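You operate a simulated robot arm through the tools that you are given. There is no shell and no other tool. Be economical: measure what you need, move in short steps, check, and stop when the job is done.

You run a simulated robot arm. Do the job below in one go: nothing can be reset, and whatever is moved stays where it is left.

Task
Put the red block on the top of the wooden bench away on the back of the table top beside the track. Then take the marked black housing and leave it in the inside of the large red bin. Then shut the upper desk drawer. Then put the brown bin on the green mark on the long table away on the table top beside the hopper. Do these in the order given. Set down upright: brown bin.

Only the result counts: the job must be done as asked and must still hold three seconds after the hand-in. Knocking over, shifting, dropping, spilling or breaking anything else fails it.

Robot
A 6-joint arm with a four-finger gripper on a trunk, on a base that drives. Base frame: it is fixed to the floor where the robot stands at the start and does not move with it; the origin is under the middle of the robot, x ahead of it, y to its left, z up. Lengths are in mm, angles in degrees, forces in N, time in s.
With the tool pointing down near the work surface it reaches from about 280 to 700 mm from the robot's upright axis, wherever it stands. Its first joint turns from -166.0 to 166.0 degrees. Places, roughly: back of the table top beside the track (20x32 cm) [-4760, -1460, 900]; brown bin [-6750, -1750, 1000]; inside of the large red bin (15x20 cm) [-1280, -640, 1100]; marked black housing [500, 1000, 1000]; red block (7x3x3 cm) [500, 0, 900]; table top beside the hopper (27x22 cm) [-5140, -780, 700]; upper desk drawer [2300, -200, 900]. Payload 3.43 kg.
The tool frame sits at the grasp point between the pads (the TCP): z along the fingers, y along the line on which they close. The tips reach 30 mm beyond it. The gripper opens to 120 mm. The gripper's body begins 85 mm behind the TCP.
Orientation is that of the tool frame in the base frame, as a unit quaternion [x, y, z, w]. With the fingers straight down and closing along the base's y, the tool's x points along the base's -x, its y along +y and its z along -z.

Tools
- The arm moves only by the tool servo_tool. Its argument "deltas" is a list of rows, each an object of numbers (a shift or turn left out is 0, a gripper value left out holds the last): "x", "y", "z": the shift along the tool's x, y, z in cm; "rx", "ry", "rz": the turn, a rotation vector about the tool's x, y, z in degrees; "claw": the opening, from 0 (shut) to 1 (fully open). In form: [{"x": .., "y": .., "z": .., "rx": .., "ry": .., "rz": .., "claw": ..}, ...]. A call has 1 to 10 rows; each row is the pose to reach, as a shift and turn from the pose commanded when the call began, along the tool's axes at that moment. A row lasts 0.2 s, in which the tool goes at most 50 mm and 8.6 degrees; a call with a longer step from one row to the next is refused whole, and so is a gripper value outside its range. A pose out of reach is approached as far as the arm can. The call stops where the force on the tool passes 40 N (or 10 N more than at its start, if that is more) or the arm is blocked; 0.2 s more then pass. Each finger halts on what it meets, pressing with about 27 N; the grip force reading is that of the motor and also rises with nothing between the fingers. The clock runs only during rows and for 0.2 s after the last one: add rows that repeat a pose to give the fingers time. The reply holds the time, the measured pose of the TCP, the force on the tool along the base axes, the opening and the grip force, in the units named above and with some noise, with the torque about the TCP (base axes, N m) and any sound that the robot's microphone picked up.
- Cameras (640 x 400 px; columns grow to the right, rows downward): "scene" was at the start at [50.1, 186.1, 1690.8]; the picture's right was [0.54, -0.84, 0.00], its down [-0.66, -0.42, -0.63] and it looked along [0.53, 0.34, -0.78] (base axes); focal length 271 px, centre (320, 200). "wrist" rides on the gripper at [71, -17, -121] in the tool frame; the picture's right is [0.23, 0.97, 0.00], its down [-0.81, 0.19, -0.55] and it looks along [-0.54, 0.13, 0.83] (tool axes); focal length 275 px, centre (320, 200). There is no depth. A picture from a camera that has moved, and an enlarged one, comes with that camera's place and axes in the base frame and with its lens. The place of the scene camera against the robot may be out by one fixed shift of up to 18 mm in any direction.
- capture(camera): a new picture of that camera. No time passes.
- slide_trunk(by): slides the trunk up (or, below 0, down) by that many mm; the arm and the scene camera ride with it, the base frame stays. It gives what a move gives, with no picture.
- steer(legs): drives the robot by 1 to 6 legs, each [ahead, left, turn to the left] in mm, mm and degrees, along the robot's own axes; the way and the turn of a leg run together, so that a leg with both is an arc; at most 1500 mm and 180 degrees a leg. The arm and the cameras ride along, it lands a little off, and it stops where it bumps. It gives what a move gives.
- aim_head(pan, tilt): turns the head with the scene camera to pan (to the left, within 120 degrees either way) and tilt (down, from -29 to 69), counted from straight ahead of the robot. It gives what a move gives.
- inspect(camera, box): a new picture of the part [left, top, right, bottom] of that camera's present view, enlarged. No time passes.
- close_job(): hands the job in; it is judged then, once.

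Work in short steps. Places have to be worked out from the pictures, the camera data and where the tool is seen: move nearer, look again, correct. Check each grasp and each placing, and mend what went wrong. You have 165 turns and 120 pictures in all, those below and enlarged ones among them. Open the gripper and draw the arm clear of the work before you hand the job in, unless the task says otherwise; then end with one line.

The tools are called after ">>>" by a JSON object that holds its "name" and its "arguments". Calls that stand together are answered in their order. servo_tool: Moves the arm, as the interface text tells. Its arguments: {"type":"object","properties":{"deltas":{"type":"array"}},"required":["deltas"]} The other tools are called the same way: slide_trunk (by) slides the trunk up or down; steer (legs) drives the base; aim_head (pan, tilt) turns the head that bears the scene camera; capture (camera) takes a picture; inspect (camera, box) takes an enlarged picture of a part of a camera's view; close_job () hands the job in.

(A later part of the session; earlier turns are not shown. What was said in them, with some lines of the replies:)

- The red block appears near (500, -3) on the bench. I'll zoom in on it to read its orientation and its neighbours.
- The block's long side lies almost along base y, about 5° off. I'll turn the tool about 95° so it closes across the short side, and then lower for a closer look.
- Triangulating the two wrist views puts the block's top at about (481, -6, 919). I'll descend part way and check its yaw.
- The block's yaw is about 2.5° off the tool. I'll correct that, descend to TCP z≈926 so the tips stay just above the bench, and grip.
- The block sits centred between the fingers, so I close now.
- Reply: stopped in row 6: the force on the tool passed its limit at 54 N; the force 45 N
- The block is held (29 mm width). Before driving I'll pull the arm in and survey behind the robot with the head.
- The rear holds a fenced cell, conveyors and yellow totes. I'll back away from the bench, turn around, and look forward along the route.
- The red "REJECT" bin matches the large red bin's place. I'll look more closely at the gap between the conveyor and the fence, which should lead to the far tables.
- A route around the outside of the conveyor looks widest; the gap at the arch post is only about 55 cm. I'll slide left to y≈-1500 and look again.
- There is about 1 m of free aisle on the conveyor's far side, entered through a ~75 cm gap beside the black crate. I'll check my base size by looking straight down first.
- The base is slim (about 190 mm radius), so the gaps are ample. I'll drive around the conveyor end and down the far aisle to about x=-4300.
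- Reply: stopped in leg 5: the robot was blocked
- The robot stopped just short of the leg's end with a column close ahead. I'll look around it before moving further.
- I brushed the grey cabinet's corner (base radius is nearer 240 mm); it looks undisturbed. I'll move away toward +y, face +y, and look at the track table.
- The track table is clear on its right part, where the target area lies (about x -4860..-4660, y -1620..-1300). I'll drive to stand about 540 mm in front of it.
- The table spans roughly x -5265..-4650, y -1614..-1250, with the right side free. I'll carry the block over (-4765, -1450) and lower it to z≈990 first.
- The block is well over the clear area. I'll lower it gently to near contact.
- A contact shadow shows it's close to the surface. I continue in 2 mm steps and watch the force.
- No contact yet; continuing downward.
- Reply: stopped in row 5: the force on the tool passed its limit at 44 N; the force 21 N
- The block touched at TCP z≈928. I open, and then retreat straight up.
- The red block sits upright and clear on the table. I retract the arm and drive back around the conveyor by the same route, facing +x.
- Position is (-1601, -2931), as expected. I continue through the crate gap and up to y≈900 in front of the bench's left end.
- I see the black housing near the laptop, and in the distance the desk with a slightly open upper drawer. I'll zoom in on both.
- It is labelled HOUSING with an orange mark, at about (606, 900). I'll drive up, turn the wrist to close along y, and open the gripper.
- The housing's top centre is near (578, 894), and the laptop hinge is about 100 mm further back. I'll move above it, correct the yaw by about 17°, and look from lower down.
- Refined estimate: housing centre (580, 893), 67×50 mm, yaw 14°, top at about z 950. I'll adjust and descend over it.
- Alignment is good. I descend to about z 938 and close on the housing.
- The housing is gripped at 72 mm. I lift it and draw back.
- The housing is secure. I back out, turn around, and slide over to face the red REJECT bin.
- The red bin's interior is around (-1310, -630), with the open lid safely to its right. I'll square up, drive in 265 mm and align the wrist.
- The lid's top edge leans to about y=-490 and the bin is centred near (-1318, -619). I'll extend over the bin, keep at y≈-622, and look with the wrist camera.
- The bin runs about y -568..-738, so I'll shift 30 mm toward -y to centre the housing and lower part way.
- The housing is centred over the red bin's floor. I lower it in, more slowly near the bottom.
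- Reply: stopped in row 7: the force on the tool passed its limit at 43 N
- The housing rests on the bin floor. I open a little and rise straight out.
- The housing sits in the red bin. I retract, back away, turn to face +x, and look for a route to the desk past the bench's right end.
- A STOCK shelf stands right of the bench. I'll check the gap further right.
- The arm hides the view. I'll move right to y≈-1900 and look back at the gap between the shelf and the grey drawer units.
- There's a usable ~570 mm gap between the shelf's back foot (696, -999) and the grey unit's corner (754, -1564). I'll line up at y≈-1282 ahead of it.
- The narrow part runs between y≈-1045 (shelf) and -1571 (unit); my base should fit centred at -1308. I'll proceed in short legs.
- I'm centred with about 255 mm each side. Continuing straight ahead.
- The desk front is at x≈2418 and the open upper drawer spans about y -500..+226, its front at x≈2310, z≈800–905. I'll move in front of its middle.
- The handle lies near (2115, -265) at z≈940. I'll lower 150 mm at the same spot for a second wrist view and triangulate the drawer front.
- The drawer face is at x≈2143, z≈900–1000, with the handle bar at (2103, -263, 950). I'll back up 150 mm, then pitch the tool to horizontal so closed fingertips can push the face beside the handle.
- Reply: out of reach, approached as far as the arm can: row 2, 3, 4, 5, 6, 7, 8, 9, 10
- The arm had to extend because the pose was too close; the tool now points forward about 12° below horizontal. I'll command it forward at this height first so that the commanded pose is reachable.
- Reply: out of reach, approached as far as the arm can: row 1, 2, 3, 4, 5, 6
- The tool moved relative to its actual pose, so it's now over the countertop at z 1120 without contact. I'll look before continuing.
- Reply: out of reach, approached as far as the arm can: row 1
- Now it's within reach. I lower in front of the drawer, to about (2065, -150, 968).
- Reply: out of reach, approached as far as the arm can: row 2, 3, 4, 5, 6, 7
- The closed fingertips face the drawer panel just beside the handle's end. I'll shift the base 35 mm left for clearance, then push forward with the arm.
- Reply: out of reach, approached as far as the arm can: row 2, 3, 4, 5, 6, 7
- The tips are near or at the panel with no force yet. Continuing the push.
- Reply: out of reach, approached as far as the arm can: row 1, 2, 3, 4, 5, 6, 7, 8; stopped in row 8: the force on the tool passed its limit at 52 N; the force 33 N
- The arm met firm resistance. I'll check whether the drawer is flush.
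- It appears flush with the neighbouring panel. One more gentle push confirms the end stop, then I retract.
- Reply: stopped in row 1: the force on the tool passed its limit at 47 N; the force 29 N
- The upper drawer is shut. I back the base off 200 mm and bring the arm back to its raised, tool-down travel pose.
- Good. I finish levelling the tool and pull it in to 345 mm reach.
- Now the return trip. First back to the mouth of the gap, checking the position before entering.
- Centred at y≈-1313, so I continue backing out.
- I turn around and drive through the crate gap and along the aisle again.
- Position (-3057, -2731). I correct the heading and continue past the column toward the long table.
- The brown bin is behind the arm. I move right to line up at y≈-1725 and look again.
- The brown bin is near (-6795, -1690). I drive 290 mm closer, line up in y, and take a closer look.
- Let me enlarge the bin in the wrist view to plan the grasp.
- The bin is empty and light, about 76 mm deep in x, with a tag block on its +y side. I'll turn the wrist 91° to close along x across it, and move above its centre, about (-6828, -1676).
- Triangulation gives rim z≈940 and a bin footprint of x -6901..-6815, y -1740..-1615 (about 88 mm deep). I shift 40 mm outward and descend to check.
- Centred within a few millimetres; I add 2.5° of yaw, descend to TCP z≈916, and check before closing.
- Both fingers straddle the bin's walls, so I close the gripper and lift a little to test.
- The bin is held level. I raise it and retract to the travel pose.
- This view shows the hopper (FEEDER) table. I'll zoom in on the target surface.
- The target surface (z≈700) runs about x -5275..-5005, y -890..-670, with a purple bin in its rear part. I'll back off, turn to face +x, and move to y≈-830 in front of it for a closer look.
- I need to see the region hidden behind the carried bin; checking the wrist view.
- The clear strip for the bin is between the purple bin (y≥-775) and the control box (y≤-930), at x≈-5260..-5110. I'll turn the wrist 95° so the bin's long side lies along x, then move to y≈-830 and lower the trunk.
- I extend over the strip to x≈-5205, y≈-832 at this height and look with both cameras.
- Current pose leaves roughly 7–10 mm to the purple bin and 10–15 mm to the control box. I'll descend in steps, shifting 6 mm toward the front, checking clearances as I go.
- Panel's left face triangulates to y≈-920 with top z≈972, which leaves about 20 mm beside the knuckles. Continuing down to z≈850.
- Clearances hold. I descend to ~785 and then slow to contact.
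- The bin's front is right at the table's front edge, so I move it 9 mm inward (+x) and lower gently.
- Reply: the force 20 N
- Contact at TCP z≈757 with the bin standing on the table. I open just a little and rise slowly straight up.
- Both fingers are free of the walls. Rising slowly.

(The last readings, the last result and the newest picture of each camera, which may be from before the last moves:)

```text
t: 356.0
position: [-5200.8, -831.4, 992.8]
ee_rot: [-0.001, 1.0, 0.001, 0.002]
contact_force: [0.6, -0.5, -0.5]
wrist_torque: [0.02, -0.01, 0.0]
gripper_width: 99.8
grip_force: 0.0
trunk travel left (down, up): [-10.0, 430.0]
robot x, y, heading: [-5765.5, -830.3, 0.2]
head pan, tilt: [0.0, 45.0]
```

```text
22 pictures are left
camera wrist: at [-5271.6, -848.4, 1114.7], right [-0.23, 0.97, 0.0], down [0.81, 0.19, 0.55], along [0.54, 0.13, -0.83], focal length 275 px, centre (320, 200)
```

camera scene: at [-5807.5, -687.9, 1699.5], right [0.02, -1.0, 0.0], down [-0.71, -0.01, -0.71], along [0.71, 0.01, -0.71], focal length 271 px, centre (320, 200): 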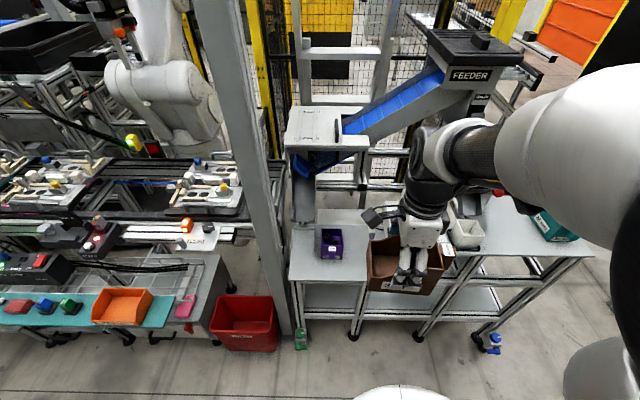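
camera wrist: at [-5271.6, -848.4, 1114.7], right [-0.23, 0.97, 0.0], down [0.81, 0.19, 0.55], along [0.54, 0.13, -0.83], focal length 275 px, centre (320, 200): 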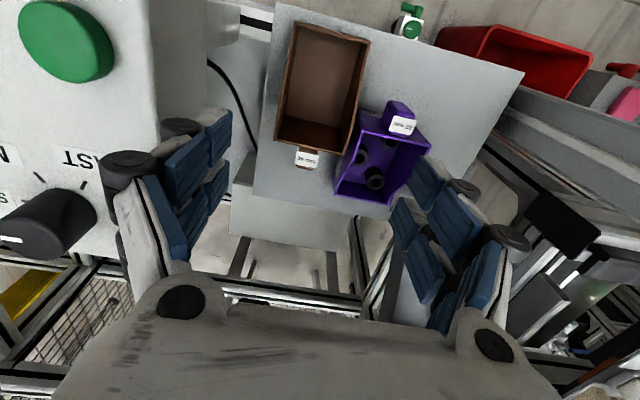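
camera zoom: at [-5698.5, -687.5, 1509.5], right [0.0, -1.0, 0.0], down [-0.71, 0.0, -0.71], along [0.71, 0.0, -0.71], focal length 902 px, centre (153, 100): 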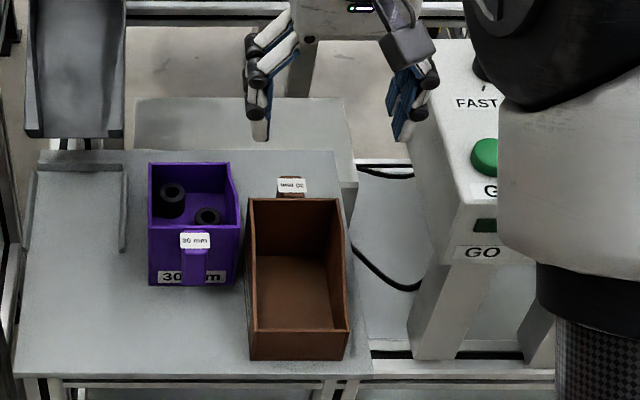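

The brown bin stands upright on the table next to the untouched purple bin. I raise and retract the arm clear, and back away.

>>> {"name": "servo_tool", "arguments": {"deltas": [{"z": -4}, {"z": -8}, {"z": -12}, {"z": -16}, {"z": -16, "x": 4}, {"z": -16, "x": 8}, {"z": -16, "x": 12}, {"z": -16, "x": 16}, {"z": -16, "x": 20}, {"z": -16, "x": 20}]}}

>>> {"name": "steer", "arguments": {"legs": [[-200, 0, 0]]}}

>>> {"name": "aim_head", "arguments": {"pan": -20, "tilt": 30}}

>>> {"name": "capture", "arguments": {"camera": "scene"}}

```text
t: 358.2
position: [-5400.6, -832.6, 1153.6]
ee_rot: [-0.001, 1.0, 0.002, 0.0]
contact_force: [0.0, 0.2, 0.4]
wrist_torque: [-0.02, -0.02, 0.03]
gripper_width: 99.5
grip_force: 0.0
trunk travel left (down, up): [-10.0, 430.0]
robot x, y, heading: [-5766.2, -832.6, 0.1]
head pan, tilt: [0.0, 45.0]
```

```text
t: 359.8
position: [-5603.2, -833.0, 1154.0]
ee_rot: [-0.001, 1.0, 0.002, 0.0]
contact_force: [0.1, -0.1, 0.4]
wrist_torque: [0.0, -0.05, 0.01]
gripper_width: 99.7
grip_force: 0.0
trunk travel left (down, up): [-10.0, 430.0]
robot x, y, heading: [-5967.7, -836.3, -0.1]
head pan, tilt: [0.0, 45.0]
```

```text
t: 360.6
position: [-5602.4, -834.3, 1153.5]
ee_rot: [0.0, 1.0, 0.002, 0.0]
contact_force: [0.6, 0.3, -0.4]
wrist_torque: [-0.03, 0.04, 0.02]
gripper_width: 99.1
grip_force: 0.1
trunk travel left (down, up): [-10.0, 430.0]
robot x, y, heading: [-5968.0, -836.8, 0.1]
head pan, tilt: [-20.0, 30.0]
```

```text
21 pictures are left
camera scene: at [-5896.5, -719.1, 1532.1], right [-0.34, -0.94, 0.0], down [-0.47, 0.17, -0.87], along [0.81, -0.29, -0.5], focal length 271 px, centre (320, 200)
```

scene: 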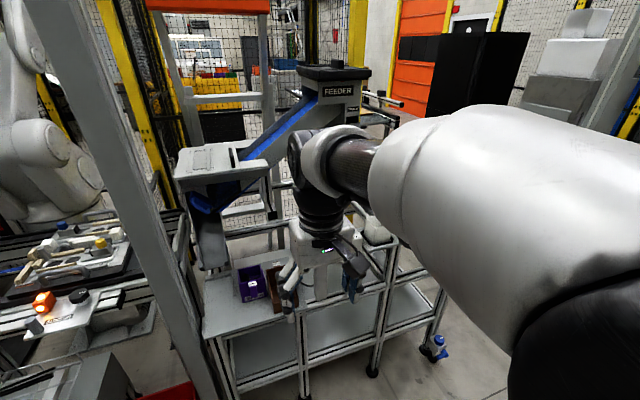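

The brown bin stands where I left it, the gripper is open, and the arm is clear of the work. Handing in.

>>> {"name": "close_job", "arguments": {}}

```text
The job is handed in.
```

I finished all four steps in the order given and handed the job in. The red block is on the table beside the track, the black housing is in the red REJECT bin, and the upper desk drawer is shut. The brown bin stands upright on the table beside the hopper, but my base touched the grey cabinet's corner once on the way and stopped. I saw no shift in the pictures.
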